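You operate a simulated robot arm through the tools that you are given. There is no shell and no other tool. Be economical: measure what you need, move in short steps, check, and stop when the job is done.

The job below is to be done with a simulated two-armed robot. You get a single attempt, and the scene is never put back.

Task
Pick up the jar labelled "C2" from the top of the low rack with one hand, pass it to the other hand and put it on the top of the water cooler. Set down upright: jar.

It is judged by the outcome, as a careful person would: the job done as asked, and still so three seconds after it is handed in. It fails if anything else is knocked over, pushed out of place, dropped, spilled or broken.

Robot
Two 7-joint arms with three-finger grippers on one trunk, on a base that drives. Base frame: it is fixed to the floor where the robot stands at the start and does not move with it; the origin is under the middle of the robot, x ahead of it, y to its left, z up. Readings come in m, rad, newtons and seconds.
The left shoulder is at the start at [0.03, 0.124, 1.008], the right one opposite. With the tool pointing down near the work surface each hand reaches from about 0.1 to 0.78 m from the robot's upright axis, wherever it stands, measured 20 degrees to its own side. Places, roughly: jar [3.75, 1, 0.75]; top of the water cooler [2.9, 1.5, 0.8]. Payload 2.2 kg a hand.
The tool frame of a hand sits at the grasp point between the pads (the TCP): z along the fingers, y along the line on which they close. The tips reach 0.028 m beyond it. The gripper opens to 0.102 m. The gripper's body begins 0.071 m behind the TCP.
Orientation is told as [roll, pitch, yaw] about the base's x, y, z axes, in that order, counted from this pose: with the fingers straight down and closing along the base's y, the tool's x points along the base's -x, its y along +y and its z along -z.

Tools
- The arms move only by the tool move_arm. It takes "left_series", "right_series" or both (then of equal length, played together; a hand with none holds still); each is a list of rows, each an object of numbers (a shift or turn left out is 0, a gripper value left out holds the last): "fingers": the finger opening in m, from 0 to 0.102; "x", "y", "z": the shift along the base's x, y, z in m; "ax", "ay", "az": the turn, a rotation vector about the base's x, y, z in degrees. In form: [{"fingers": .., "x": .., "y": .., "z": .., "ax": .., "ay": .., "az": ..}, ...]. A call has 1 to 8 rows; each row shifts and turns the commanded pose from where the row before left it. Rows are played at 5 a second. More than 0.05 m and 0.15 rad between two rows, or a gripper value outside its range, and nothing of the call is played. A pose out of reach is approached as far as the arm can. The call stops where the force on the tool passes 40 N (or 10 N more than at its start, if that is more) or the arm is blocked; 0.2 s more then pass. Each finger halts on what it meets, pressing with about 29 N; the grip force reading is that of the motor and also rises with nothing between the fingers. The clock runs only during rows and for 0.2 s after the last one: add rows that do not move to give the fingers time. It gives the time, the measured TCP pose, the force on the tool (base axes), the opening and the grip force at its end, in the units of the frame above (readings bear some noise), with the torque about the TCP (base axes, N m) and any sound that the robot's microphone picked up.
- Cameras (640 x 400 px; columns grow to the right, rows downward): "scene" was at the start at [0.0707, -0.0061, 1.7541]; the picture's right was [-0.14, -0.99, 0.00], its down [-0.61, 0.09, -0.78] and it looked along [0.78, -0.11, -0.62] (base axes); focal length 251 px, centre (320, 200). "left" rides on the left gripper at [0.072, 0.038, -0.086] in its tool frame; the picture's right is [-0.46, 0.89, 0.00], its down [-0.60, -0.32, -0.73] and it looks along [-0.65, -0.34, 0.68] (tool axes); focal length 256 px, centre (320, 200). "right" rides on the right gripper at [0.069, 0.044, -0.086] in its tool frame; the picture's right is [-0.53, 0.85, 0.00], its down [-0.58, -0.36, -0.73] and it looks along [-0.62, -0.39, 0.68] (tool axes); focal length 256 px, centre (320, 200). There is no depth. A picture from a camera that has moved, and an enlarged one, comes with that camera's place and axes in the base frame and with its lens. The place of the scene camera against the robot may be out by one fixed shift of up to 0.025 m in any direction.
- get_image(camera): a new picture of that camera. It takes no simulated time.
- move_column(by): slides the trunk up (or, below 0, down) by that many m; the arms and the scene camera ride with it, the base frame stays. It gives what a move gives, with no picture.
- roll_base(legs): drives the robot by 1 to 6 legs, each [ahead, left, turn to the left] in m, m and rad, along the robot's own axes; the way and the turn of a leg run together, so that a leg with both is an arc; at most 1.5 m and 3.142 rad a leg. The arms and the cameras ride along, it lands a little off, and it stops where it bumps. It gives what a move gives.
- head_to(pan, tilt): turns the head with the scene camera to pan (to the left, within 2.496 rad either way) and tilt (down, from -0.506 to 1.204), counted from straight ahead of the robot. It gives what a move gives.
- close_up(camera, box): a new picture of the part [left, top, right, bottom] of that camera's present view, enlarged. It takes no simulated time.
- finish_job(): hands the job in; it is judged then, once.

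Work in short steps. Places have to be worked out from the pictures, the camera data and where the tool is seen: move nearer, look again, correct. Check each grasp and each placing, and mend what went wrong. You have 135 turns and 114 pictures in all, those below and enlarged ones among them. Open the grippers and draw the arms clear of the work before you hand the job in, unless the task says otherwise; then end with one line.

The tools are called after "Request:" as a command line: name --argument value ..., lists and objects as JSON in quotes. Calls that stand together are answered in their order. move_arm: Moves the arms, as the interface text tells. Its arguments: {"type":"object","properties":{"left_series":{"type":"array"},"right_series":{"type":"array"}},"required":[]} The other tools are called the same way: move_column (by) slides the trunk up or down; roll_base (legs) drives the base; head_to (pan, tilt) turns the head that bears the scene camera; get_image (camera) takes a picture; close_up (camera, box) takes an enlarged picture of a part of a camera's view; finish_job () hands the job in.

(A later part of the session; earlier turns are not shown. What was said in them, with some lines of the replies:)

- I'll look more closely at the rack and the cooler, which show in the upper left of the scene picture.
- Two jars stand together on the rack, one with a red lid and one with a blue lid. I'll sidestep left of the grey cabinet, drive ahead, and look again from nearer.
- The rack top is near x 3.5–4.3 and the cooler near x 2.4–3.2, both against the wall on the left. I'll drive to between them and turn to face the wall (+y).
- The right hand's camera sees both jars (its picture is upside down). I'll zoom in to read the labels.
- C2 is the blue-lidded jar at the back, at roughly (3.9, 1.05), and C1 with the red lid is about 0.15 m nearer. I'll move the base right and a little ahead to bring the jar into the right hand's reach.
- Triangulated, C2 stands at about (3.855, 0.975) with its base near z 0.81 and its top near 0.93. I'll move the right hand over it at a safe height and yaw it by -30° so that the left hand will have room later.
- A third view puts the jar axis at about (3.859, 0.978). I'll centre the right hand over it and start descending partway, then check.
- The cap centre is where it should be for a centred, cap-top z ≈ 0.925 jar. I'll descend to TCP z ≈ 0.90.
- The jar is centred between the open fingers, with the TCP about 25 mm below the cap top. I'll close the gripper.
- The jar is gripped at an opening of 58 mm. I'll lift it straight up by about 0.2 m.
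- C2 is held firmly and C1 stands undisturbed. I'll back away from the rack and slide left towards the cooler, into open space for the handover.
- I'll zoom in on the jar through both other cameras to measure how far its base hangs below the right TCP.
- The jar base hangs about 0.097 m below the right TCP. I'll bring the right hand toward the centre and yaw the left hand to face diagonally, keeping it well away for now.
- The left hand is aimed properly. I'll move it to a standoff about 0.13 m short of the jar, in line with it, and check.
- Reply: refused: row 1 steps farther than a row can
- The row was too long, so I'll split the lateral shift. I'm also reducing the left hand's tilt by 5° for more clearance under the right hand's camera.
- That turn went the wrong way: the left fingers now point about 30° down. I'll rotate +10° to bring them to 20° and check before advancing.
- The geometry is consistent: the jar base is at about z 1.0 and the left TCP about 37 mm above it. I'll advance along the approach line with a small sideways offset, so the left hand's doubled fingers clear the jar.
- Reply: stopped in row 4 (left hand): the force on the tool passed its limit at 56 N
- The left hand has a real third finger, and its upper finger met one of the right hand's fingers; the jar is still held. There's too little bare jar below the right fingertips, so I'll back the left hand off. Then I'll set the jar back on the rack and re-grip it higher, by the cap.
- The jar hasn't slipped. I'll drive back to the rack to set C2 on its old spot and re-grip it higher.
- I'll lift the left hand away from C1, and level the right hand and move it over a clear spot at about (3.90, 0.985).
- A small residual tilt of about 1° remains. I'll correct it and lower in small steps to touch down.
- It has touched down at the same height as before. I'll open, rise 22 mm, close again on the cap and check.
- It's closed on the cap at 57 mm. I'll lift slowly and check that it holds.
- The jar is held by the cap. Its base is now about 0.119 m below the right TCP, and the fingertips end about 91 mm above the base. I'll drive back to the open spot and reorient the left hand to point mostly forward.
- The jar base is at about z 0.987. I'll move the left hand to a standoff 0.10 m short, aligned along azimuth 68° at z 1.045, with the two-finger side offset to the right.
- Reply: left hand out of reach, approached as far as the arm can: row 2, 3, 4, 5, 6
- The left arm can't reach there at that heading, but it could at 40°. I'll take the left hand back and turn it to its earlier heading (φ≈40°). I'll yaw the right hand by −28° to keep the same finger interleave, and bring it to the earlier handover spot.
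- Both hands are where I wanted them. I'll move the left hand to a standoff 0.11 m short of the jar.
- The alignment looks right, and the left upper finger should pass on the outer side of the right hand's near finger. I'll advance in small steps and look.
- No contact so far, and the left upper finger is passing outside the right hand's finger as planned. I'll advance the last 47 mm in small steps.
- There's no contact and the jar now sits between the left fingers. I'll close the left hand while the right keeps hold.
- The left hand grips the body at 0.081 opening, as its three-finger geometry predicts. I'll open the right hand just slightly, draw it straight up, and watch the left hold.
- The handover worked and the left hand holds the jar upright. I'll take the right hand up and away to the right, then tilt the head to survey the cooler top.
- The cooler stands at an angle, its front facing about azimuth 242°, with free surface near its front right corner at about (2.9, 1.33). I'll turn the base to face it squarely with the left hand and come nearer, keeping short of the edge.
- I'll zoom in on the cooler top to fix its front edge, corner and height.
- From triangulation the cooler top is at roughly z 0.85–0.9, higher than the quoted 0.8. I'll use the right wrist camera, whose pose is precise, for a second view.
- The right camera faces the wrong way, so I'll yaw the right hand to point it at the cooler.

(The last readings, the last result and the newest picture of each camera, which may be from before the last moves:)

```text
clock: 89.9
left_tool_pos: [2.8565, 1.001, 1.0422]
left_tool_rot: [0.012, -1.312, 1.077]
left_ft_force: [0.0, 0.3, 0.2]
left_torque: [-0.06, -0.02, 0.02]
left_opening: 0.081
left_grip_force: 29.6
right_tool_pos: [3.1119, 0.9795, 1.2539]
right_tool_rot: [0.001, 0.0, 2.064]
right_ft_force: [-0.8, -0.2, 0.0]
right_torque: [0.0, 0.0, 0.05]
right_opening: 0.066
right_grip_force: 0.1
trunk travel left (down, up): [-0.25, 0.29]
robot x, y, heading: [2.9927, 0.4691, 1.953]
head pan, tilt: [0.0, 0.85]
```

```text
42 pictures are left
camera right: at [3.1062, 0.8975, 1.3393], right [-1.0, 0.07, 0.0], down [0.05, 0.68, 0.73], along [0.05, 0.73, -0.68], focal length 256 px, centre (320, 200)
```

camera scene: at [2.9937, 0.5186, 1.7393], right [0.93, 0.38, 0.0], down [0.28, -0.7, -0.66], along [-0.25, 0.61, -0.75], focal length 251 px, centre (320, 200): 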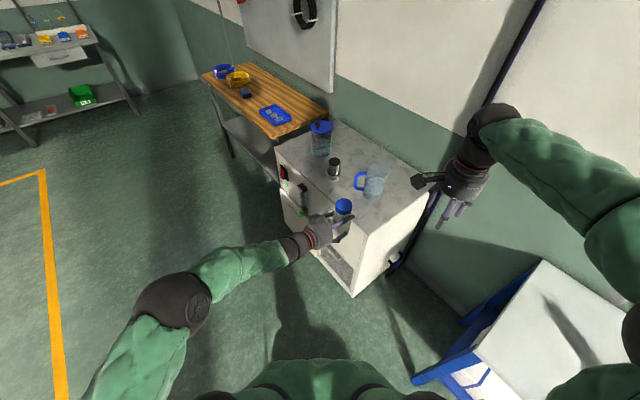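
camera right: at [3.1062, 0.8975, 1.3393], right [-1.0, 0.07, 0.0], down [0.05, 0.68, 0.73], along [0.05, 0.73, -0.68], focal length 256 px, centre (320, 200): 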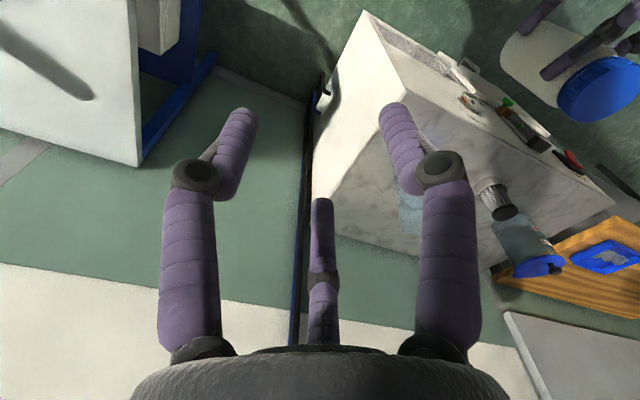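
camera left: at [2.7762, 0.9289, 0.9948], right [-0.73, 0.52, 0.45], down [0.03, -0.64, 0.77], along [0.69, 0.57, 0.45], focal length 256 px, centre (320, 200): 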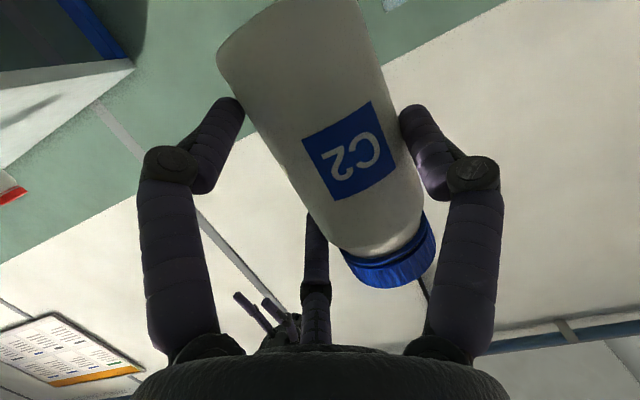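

The wrist camera agrees on a top at about z 0.86, a front right corner near (2.963, 1.113) and an inward normal near azimuth 59°. The jar is 0.13 m in front of the edge, at base z 0.985. I'll drive it in over the surface, aiming for 60 mm inside the edge.

Request:
roll_base --legs '[[0.13, -0.143, 0]]'

Request:
get_image --camera "scene"

Request:
get_image --camera "right"

```text
clock: 91.4
left_tool_pos: [2.9431, 1.1767, 1.0408]
left_tool_rot: [0.012, -1.31, 1.073]
left_ft_force: [0.1, 0.1, -0.4]
left_torque: [0.0, -0.04, 0.0]
left_opening: 0.0804
left_grip_force: 29.0
right_tool_pos: [3.1993, 1.1557, 1.255]
right_tool_rot: [0.001, -0.001, 2.055]
right_ft_force: [-1.1, 0.6, 0.8]
right_torque: [-0.04, 0.04, 0.02]
right_opening: 0.066
right_grip_force: 0.1
trunk travel left (down, up): [-0.25, 0.29]
robot x, y, heading: [3.0843, 0.6424, 1.953]
head pan, tilt: [0.0, 0.85]
```

```text
41 pictures are left
camera scene: at [3.0788, 0.695, 1.7392], right [0.93, 0.37, 0.0], down [0.28, -0.7, -0.66], along [-0.25, 0.61, -0.75], focal length 251 px, centre (320, 200)
```

scene: 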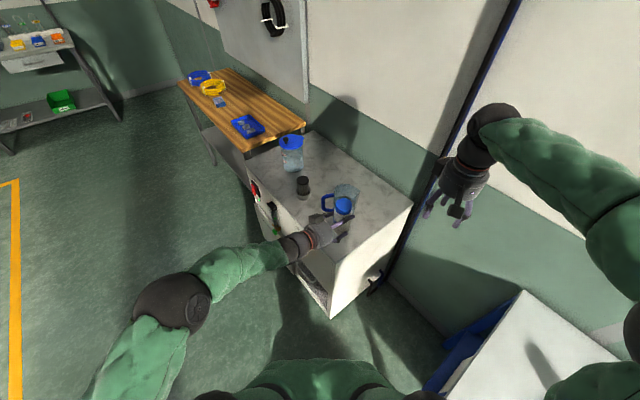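

```text
40 pictures are left
camera right: at [3.1922, 1.0729, 1.3389], right [-1.0, 0.08, 0.0], down [0.05, 0.68, 0.73], along [0.06, 0.73, -0.68], focal length 256 px, centre (320, 200)
```

right: 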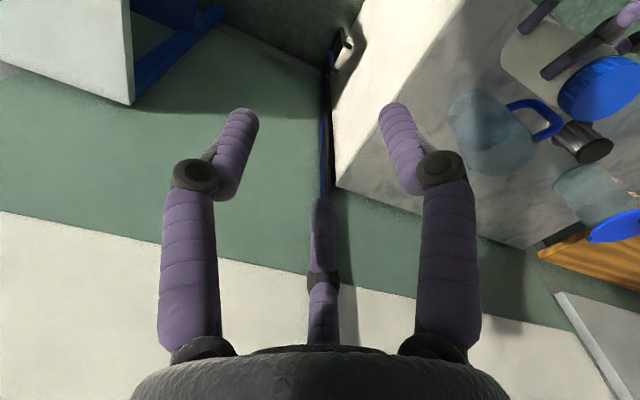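

By dead reckoning the jar is now about 60 mm inside both edges. I'll zoom in to check it against the tumbler and edge.

Request:
close_up --camera "scene" --box '[270, 140, 420, 300]'

Request:
close_up --camera "right" --box '[420, 0, 640, 200]'

```text
2.50 times, centred on (345, 220) of scene
camera zoom: at [3.0788, 0.695, 1.7392], right [0.93, 0.37, 0.0], down [0.28, -0.7, -0.66], along [-0.25, 0.61, -0.75], focal length 627 px, centre (258, 150)
```

zoom: 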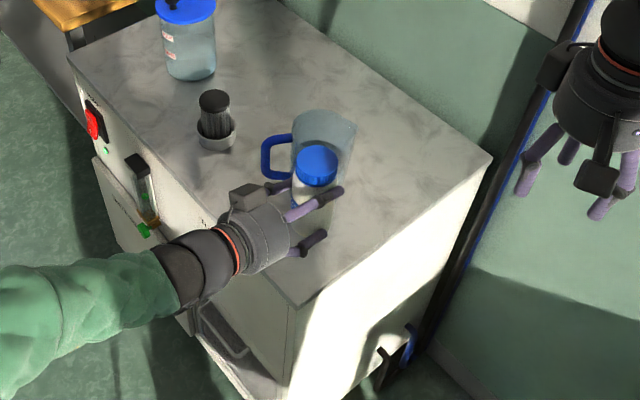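

```text
2.00 times, centred on (530, 100) of right
camera zoom: at [3.1922, 1.0729, 1.3389], right [-1.0, 0.08, 0.0], down [0.05, 0.68, 0.73], along [0.06, 0.73, -0.68], focal length 512 px, centre (-100, 400)
```

zoom: 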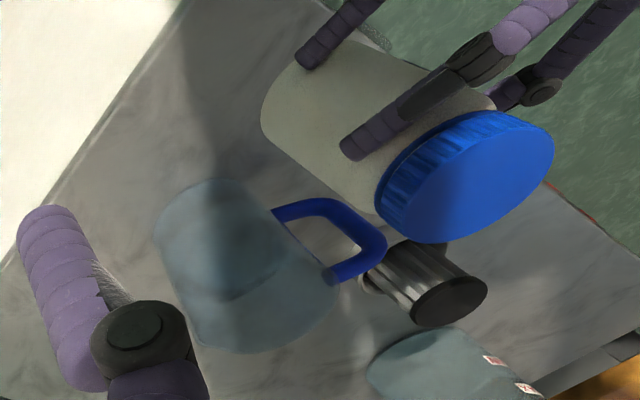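

Correcting the scene camera's bias with the jar's known cap position, the landing spot is about 60 mm in from the front edge and 50 mm from the side edge. It's also clear of the tumbler. I'll lower the jar by 0.09 m in steps.

Request:
move_arm --left_series '[{"z": -0.02}, {"z": -0.025}, {"z": -0.025}, {"z": -0.02}, {}]'

Request:
close_up --camera "scene" --box '[270, 140, 420, 300]'

Request:
close_up --camera "right" --box '[420, 0, 640, 200]'

Request:
get_image --camera "left"

```text
clock: 92.6
left_tool_pos: [2.9428, 1.1748, 0.9529]
left_tool_rot: [0.013, -1.312, 1.073]
left_ft_force: [0.7, -0.3, 0.1]
left_torque: [-0.07, 0.0, 0.0]
left_opening: 0.0809
left_grip_force: 28.9
right_tool_pos: [3.1983, 1.1533, 1.2536]
right_tool_rot: [0.0, -0.002, 2.054]
right_ft_force: [0.3, -0.2, 0.4]
right_torque: [-0.02, 0.02, 0.02]
right_opening: 0.0661
right_grip_force: 0.1
trunk travel left (down, up): [-0.25, 0.29]
robot x, y, heading: [3.0785, 0.6453, 1.953]
head pan, tilt: [0.0, 0.85]
```

```text
2.50 times, centred on (345, 220) of scene
camera zoom: at [3.078, 0.6932, 1.7393], right [0.93, 0.37, 0.0], down [0.28, -0.7, -0.66], along [-0.25, 0.61, -0.75], focal length 627 px, centre (258, 150)
```

zoom: 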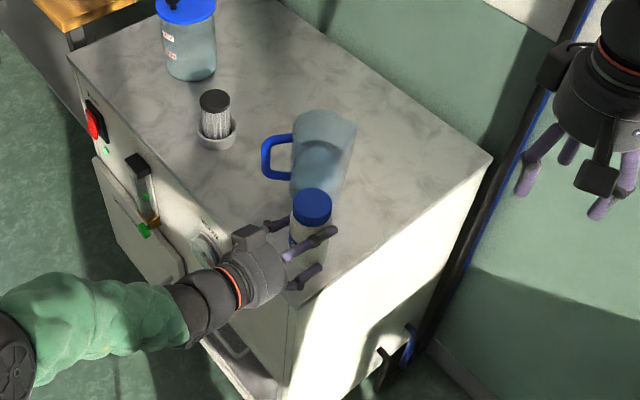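

```text
2.00 times, centred on (530, 100) of right
camera zoom: at [3.1916, 1.0716, 1.3394], right [-1.0, 0.08, 0.0], down [0.05, 0.68, 0.73], along [0.06, 0.73, -0.68], focal length 512 px, centre (-100, 400)
```

zoom: 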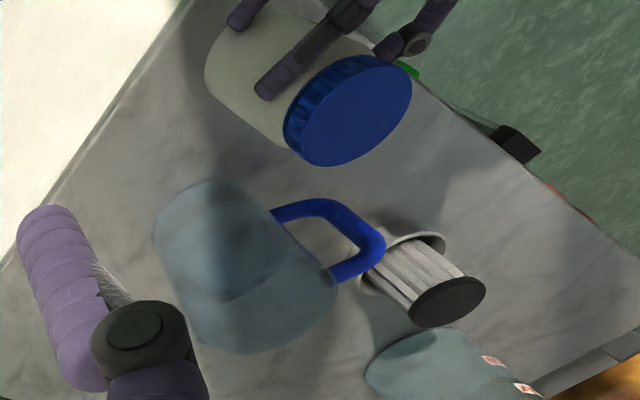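

```text
35 pictures are left
camera left: at [2.8621, 1.104, 0.9053], right [-0.73, 0.52, 0.45], down [0.03, -0.64, 0.77], along [0.69, 0.57, 0.45], focal length 256 px, centre (320, 200)
```

left: 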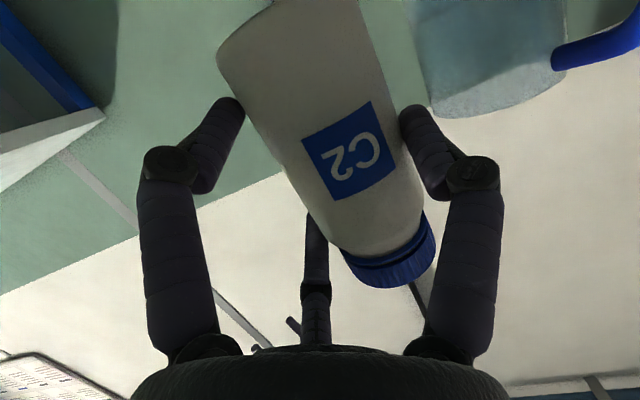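

The base is now at about z 0.896 with no contact. I'll keep lowering in 5 mm steps, watching the force.

Request:
move_arm --left_series '[{"z": -0.006}, {"z": -0.006}, {"z": -0.004}, {"z": -0.004}, {}]'

Request:
close_up --camera "scene" --box '[300, 180, 400, 280]'

```text
clock: 93.8
left_tool_pos: [2.9414, 1.1763, 0.9328]
left_tool_rot: [0.013, -1.311, 1.074]
left_ft_force: [-0.2, 0.2, 0.0]
left_torque: [-0.03, 0.0, -0.02]
left_opening: 0.0807
left_grip_force: 28.7
right_tool_pos: [3.1991, 1.1539, 1.2536]
right_tool_rot: [0.0, -0.001, 2.056]
right_ft_force: [-0.2, 0.1, 0.0]
right_torque: [0.01, 0.0, 0.0]
right_opening: 0.0661
right_grip_force: 0.1
trunk travel left (down, up): [-0.25, 0.29]
robot x, y, heading: [3.0797, 0.6399, 1.956]
head pan, tilt: [0.0, 0.85]
```

```text
4.00 times, centred on (350, 230) of scene
camera zoom: at [3.078, 0.6933, 1.7393], right [0.93, 0.37, 0.0], down [0.28, -0.7, -0.66], along [-0.25, 0.61, -0.75], focal length 1003 px, centre (200, 80)
```

zoom: 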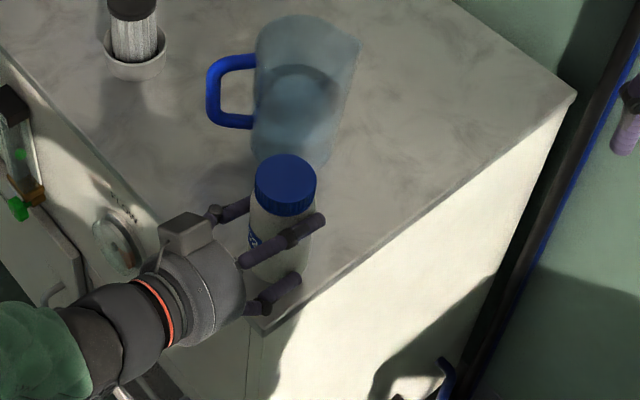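

Still no contact with the base at about 0.876, and the jar sits over the corner area as planned. I'll lower further in small steps.

Request:
move_arm --left_series '[{"z": -0.004}, {"z": -0.004}, {"z": -0.003}, {"z": -0.003}, {}]'

```text
clock: 95.0
left_tool_pos: [2.9406, 1.1758, 0.9174]
left_tool_rot: [-0.004, -1.311, 1.084]
left_ft_force: [0.6, 0.0, -0.2]
left_torque: [-0.05, 0.01, 0.02]
left_opening: 0.0807
left_grip_force: 29.1
right_tool_pos: [3.1987, 1.1523, 1.2536]
right_tool_rot: [0.0, 0.001, 2.057]
right_ft_force: [1.2, 0.1, -0.1]
right_torque: [-0.01, 0.01, -0.02]
right_opening: 0.0661
right_grip_force: 0.1
trunk travel left (down, up): [-0.25, 0.29]
robot x, y, heading: [3.0805, 0.6449, 1.95]
head pan, tilt: [0.0, 0.85]
```

The base is at about 0.860 and the wrist orientation is drifting slightly, a sign the arm is near a joint limit. I'll do the rest of the lowering with the trunk column.

Request:
move_column --by -0.008

Request:
close_up --camera "scene" --box '[300, 180, 400, 280]'

```text
clock: 95.6
left_tool_pos: [2.9415, 1.1756, 0.9094]
left_tool_rot: [-0.004, -1.311, 1.086]
left_ft_force: [0.1, -0.5, 0.2]
left_torque: [-0.05, -0.02, -0.02]
left_opening: 0.081
left_grip_force: 29.0
right_tool_pos: [3.1993, 1.1532, 1.2467]
right_tool_rot: [0.0, -0.001, 2.056]
right_ft_force: [-1.3, -0.2, 0.3]
right_torque: [-0.01, 0.02, -0.02]
right_opening: 0.0656
right_grip_force: 0.1
trunk travel left (down, up): [-0.242, 0.298]
robot x, y, heading: [3.0774, 0.6405, 1.95]
head pan, tilt: [0.0, 0.85]
```

```text
4.00 times, centred on (350, 230) of scene
camera zoom: at [3.078, 0.6932, 1.7313], right [0.93, 0.37, 0.0], down [0.28, -0.7, -0.66], along [-0.25, 0.61, -0.75], focal length 1003 px, centre (200, 80)
```

zoom: 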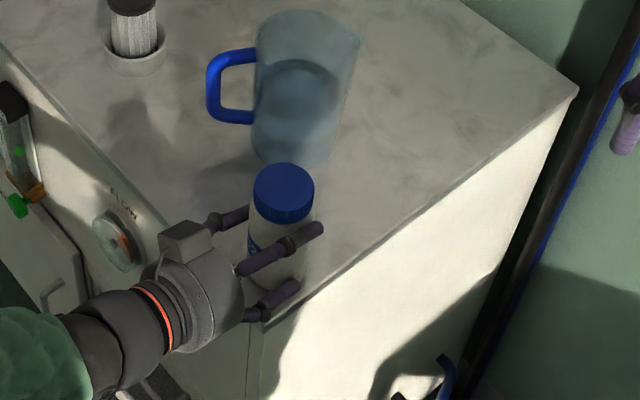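

By combined views the surface is nearer 0.82–0.83, so about 25 mm remains. The jar would land only about 15 mm from the side edge, so I'll nudge the base ahead 28 mm to put it more safely inside before lowering further.

Request:
roll_base --legs '[[0.028, 0.0, 0]]'

Request:
move_column --by -0.012

Request:
close_up --camera "scene" --box '[300, 180, 400, 280]'

Request:
close_up --camera "right" --box '[400, 0, 620, 200]'

```text
clock: 96.4
left_tool_pos: [2.9302, 1.2039, 0.9079]
left_tool_rot: [-0.01, -1.31, 1.09]
left_ft_force: [0.3, 0.9, -0.2]
left_torque: [-0.05, -0.02, -0.04]
left_opening: 0.0811
left_grip_force: 28.7
right_tool_pos: [3.1873, 1.1826, 1.245]
right_tool_rot: [0.0, 0.002, 2.058]
right_ft_force: [-1.1, 0.1, -1.9]
right_torque: [-0.07, -0.06, 0.05]
right_opening: 0.066
right_grip_force: 0.1
trunk travel left (down, up): [-0.242, 0.298]
robot x, y, heading: [3.0723, 0.668, 1.956]
head pan, tilt: [0.0, 0.85]
```

```text
clock: 97.0
left_tool_pos: [2.9307, 1.2047, 0.905]
left_tool_rot: [0.028, -1.323, 1.056]
left_ft_force: [6.5, -1.0, 30.5]
left_torque: [0.42, -0.21, -0.18]
left_opening: 0.0811
left_grip_force: 28.8
right_tool_pos: [3.1883, 1.1779, 1.2344]
right_tool_rot: [0.001, -0.003, 2.055]
right_ft_force: [0.6, 0.7, -0.3]
right_torque: [-0.02, 0.01, 0.02]
right_opening: 0.066
right_grip_force: 0.1
trunk travel left (down, up): [-0.23, 0.31]
robot x, y, heading: [3.0695, 0.6672, 1.954]
head pan, tilt: [0.0, 0.85]
```

```text
4.00 times, centred on (350, 230) of scene
camera zoom: at [3.069, 0.7164, 1.7197], right [0.93, 0.37, 0.0], down [0.28, -0.7, -0.66], along [-0.25, 0.61, -0.75], focal length 1003 px, centre (200, 80)
```

zoom: 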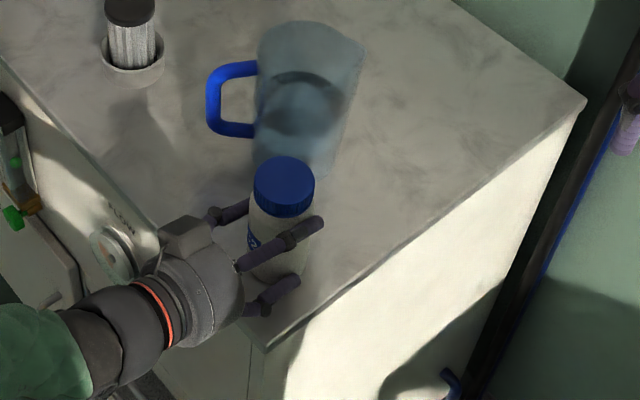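

```text
2.00 times, centred on (510, 100) of right
camera zoom: at [3.1823, 1.0955, 1.3202], right [-1.0, 0.08, 0.0], down [0.05, 0.68, 0.73], along [0.06, 0.73, -0.68], focal length 512 px, centre (-60, 400)
```

zoom: 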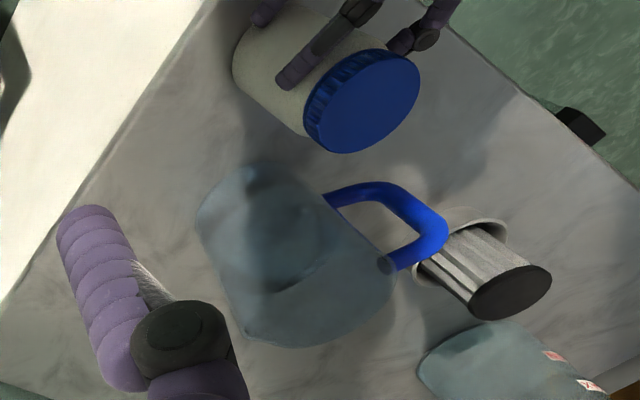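

Contact: 30 N upward, and the torque places it under the jar axis, so the jar base is standing on the top (surface about z 0.849). I'll raise the column to relieve most of the load before releasing.

Request:
move_column --by 0.009

Request:
get_image --camera "left"

```text
clock: 97.6
left_tool_pos: [2.93, 1.2007, 0.9043]
left_tool_rot: [-0.015, -1.304, 1.097]
left_ft_force: [-3.0, -1.2, 8.8]
left_torque: [0.26, 0.22, 0.11]
left_opening: 0.081
left_grip_force: 28.6
right_tool_pos: [3.1874, 1.1786, 1.2433]
right_tool_rot: [0.0, -0.001, 2.057]
right_ft_force: [0.3, 0.6, 0.2]
right_torque: [-0.01, 0.03, -0.01]
right_opening: 0.0658
right_grip_force: 0.1
trunk travel left (down, up): [-0.239, 0.301]
robot x, y, heading: [3.0726, 0.671, 1.951]
head pan, tilt: [0.0, 0.85]
```

```text
30 pictures are left
camera left: at [2.8499, 1.129, 0.8582], right [-0.73, 0.52, 0.45], down [0.02, -0.63, 0.78], along [0.69, 0.57, 0.45], focal length 256 px, centre (320, 200)
```

left: 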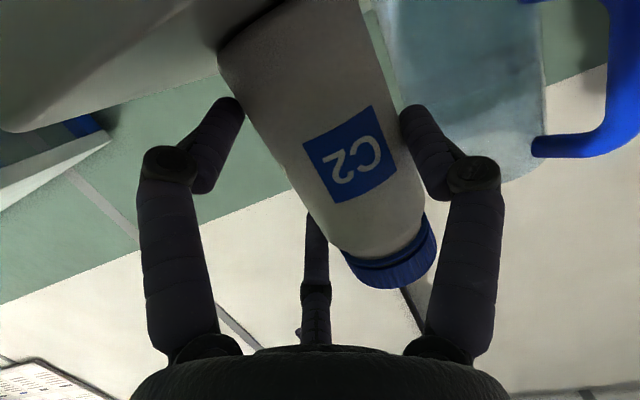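

The wrist view shows the jar's base on the surface with light load (9 N). I'll release gently: open partway, raise the hand a few mm so the lower finger keeps off the surface, then open fully.

Request:
move_arm --left_series '[{"fingers": 0.085}, {"fingers": 0.089}, {}, {"z": 0.004}, {"z": 0.004, "fingers": 0.095}, {"x": 0.002, "y": -0.001, "fingers": 0.102}, {}]'

Request:
get_image --camera "left"

Request:
close_up --camera "scene" --box '[300, 180, 400, 280]'

```text
clock: 99.2
left_tool_pos: [2.9331, 1.2007, 0.9156]
left_tool_rot: [-0.004, -1.311, 1.081]
left_ft_force: [-0.2, 0.0, -0.1]
left_torque: [0.01, 0.0, -0.02]
left_opening: 0.102
left_grip_force: 0.1
right_tool_pos: [3.1874, 1.1786, 1.2429]
right_tool_rot: [-0.001, 0.001, 2.057]
right_ft_force: [0.9, 0.3, 1.1]
right_torque: [0.01, 0.01, 0.0]
right_opening: 0.0661
right_grip_force: 0.1
trunk travel left (down, up): [-0.239, 0.301]
robot x, y, heading: [3.072, 0.666, 1.954]
head pan, tilt: [0.0, 0.85]
```

```text
29 pictures are left
camera left: at [2.8517, 1.13, 0.8681], right [-0.73, 0.52, 0.45], down [0.02, -0.63, 0.77], along [0.69, 0.57, 0.45], focal length 256 px, centre (320, 200)
```

left: 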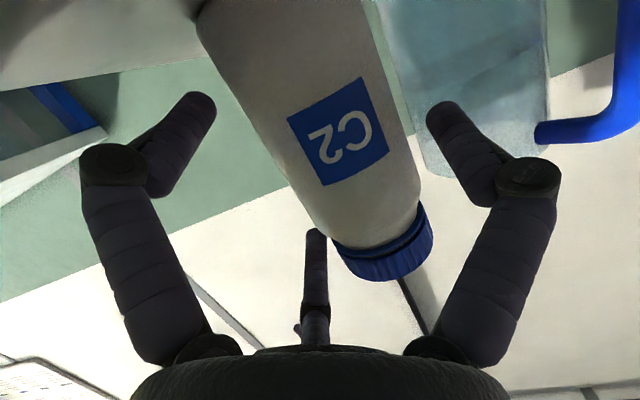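

```text
4.00 times, centred on (350, 230) of scene
camera zoom: at [3.0674, 0.7195, 1.7283], right [0.93, 0.37, 0.0], down [0.28, -0.7, -0.66], along [-0.25, 0.61, -0.75], focal length 1003 px, centre (200, 80)
```

zoom: 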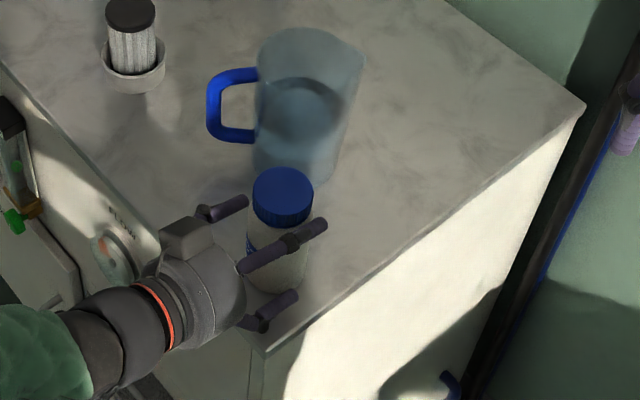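

The jar stands on its own between the open fingers. I'll retreat straight back along the approach line.

Request:
move_arm --left_series '[{"x": -0.0047, "y": -0.0088}, {"x": -0.007, "y": -0.0132}, {"x": -0.0094, "y": -0.0177}, {"x": -0.0094, "y": -0.0177}, {"x": -0.014, "y": -0.0265}, {"x": -0.014, "y": -0.0265}, {"x": -0.014, "y": -0.0265}, {}]'

Request:
close_up --camera "scene" --box '[260, 150, 420, 310]'

Request:
get_image --camera "left"

```text
clock: 101.0
left_tool_pos: [2.8498, 1.0735, 0.923]
left_tool_rot: [-0.02, -1.307, 1.099]
left_ft_force: [-0.7, -0.7, -0.3]
left_torque: [0.02, 0.0, 0.02]
left_opening: 0.102
left_grip_force: 0.1
left hand out of reach, approached as far as the arm can: row 3, 4, 5, 6
right_tool_pos: [3.1893, 1.1803, 1.243]
right_tool_rot: [0.0, 0.0, 2.056]
right_ft_force: [0.4, 0.2, 0.3]
right_torque: [0.02, -0.03, -0.02]
right_opening: 0.0656
right_grip_force: 0.0
trunk travel left (down, up): [-0.239, 0.301]
robot x, y, heading: [3.0711, 0.671, 1.953]
head pan, tilt: [0.0, 0.85]
```

```text
2.50 times, centred on (340, 230) of scene
camera zoom: at [3.0675, 0.7201, 1.7283], right [0.93, 0.37, 0.0], down [0.28, -0.7, -0.66], along [-0.25, 0.61, -0.75], focal length 627 px, centre (270, 125)
```

zoom: 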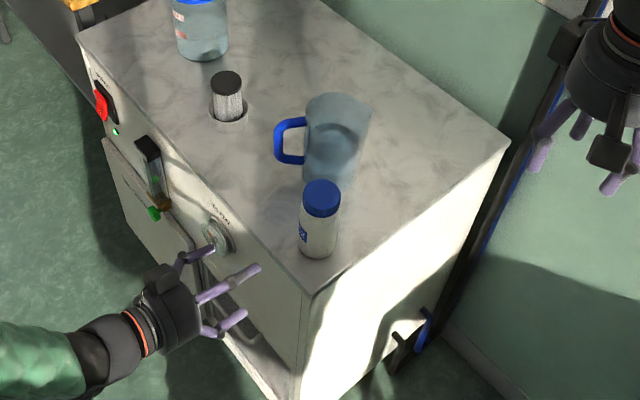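

```text
26 pictures are left
camera left: at [2.7683, 1.0027, 0.8765], right [-0.72, 0.53, 0.44], down [0.02, -0.63, 0.77], along [0.69, 0.57, 0.45], focal length 256 px, centre (320, 200)
```

left: 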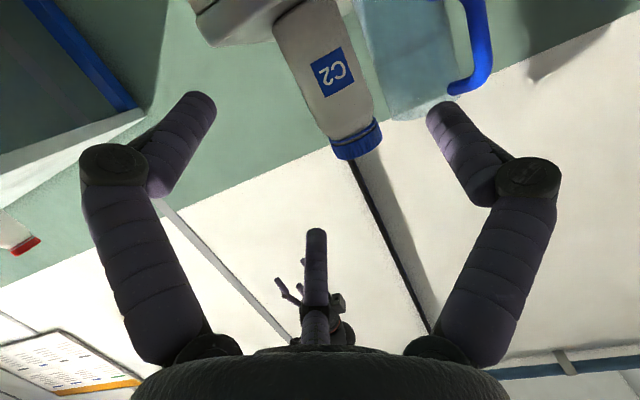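

C2 stands upright on the cooler with the tumbler and other items undisturbed. I'll back the base away so both arms are clear, then take a final look.

Request:
roll_base --legs '[[-0.25, 0, 0]]'

Request:
get_image --camera "scene"

Request:
close_up --camera "scene" --box '[260, 80, 420, 240]'

```text
clock: 102.8
left_tool_pos: [2.9435, 0.8421, 0.9247]
left_tool_rot: [-0.018, -1.309, 1.09]
left_ft_force: [0.3, 0.7, 0.2]
left_torque: [-0.01, 0.02, 0.0]
left_opening: 0.1019
left_grip_force: 0.0
right_tool_pos: [3.2835, 0.9454, 1.2441]
right_tool_rot: [0.001, -0.002, 2.055]
right_ft_force: [0.0, -1.0, -0.1]
right_torque: [0.02, 0.01, 0.0]
right_opening: 0.0661
right_grip_force: 0.1
trunk travel left (down, up): [-0.239, 0.301]
robot x, y, heading: [3.1616, 0.4386, 1.949]
head pan, tilt: [0.0, 0.85]
```

```text
25 pictures are left
camera scene: at [3.1612, 0.4853, 1.7283], right [0.93, 0.37, 0.0], down [0.28, -0.7, -0.66], along [-0.24, 0.61, -0.75], focal length 251 px, centre (320, 200)
```

scene: 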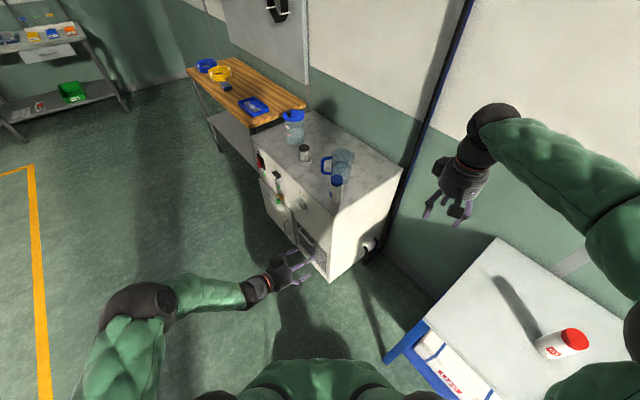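

```text
2.50 times, centred on (340, 160) of scene
camera zoom: at [3.1612, 0.4853, 1.7283], right [0.93, 0.37, 0.0], down [0.28, -0.7, -0.66], along [-0.24, 0.61, -0.75], focal length 627 px, centre (270, 300)
```

zoom: 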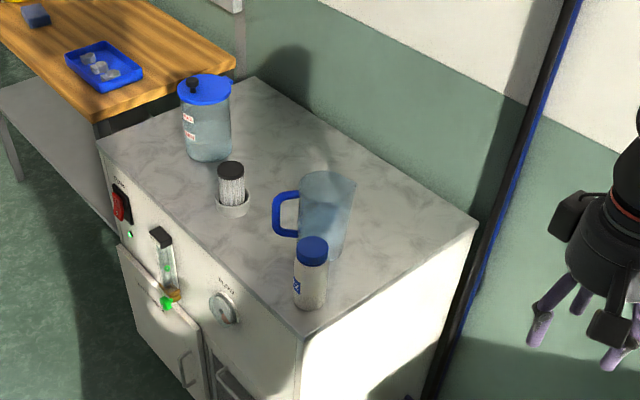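

C2 is upright on the cooler and C1 still stands on the rack. I'll open the right gripper fully and hand in.

Request:
move_arm --right_series '[{"fingers": 0.102}, {}, {}]'

Request:
finish_job

```text
clock: 103.6
left_tool_pos: [2.9437, 0.8428, 0.9244]
left_tool_rot: [-0.02, -1.308, 1.095]
left_ft_force: [-0.1, 0.2, -0.9]
left_torque: [0.0, -0.01, 0.0]
left_opening: 0.1019
left_grip_force: 0.1
right_tool_pos: [3.2823, 0.9473, 1.2429]
right_tool_rot: [0.0, -0.001, 2.054]
right_ft_force: [0.0, 0.2, 0.0]
right_torque: [-0.03, -0.01, 0.03]
right_opening: 0.1022
right_grip_force: 0.0
trunk travel left (down, up): [-0.239, 0.301]
robot x, y, heading: [3.1616, 0.4368, 1.948]
head pan, tilt: [0.0, 0.85]
```

```text
The job is handed in.
```

Jar C2 was picked up with the right hand, passed in the air to the left hand, and set upright on top of the water cooler near its front right corner; nothing else was knocked over or moved that I could see.
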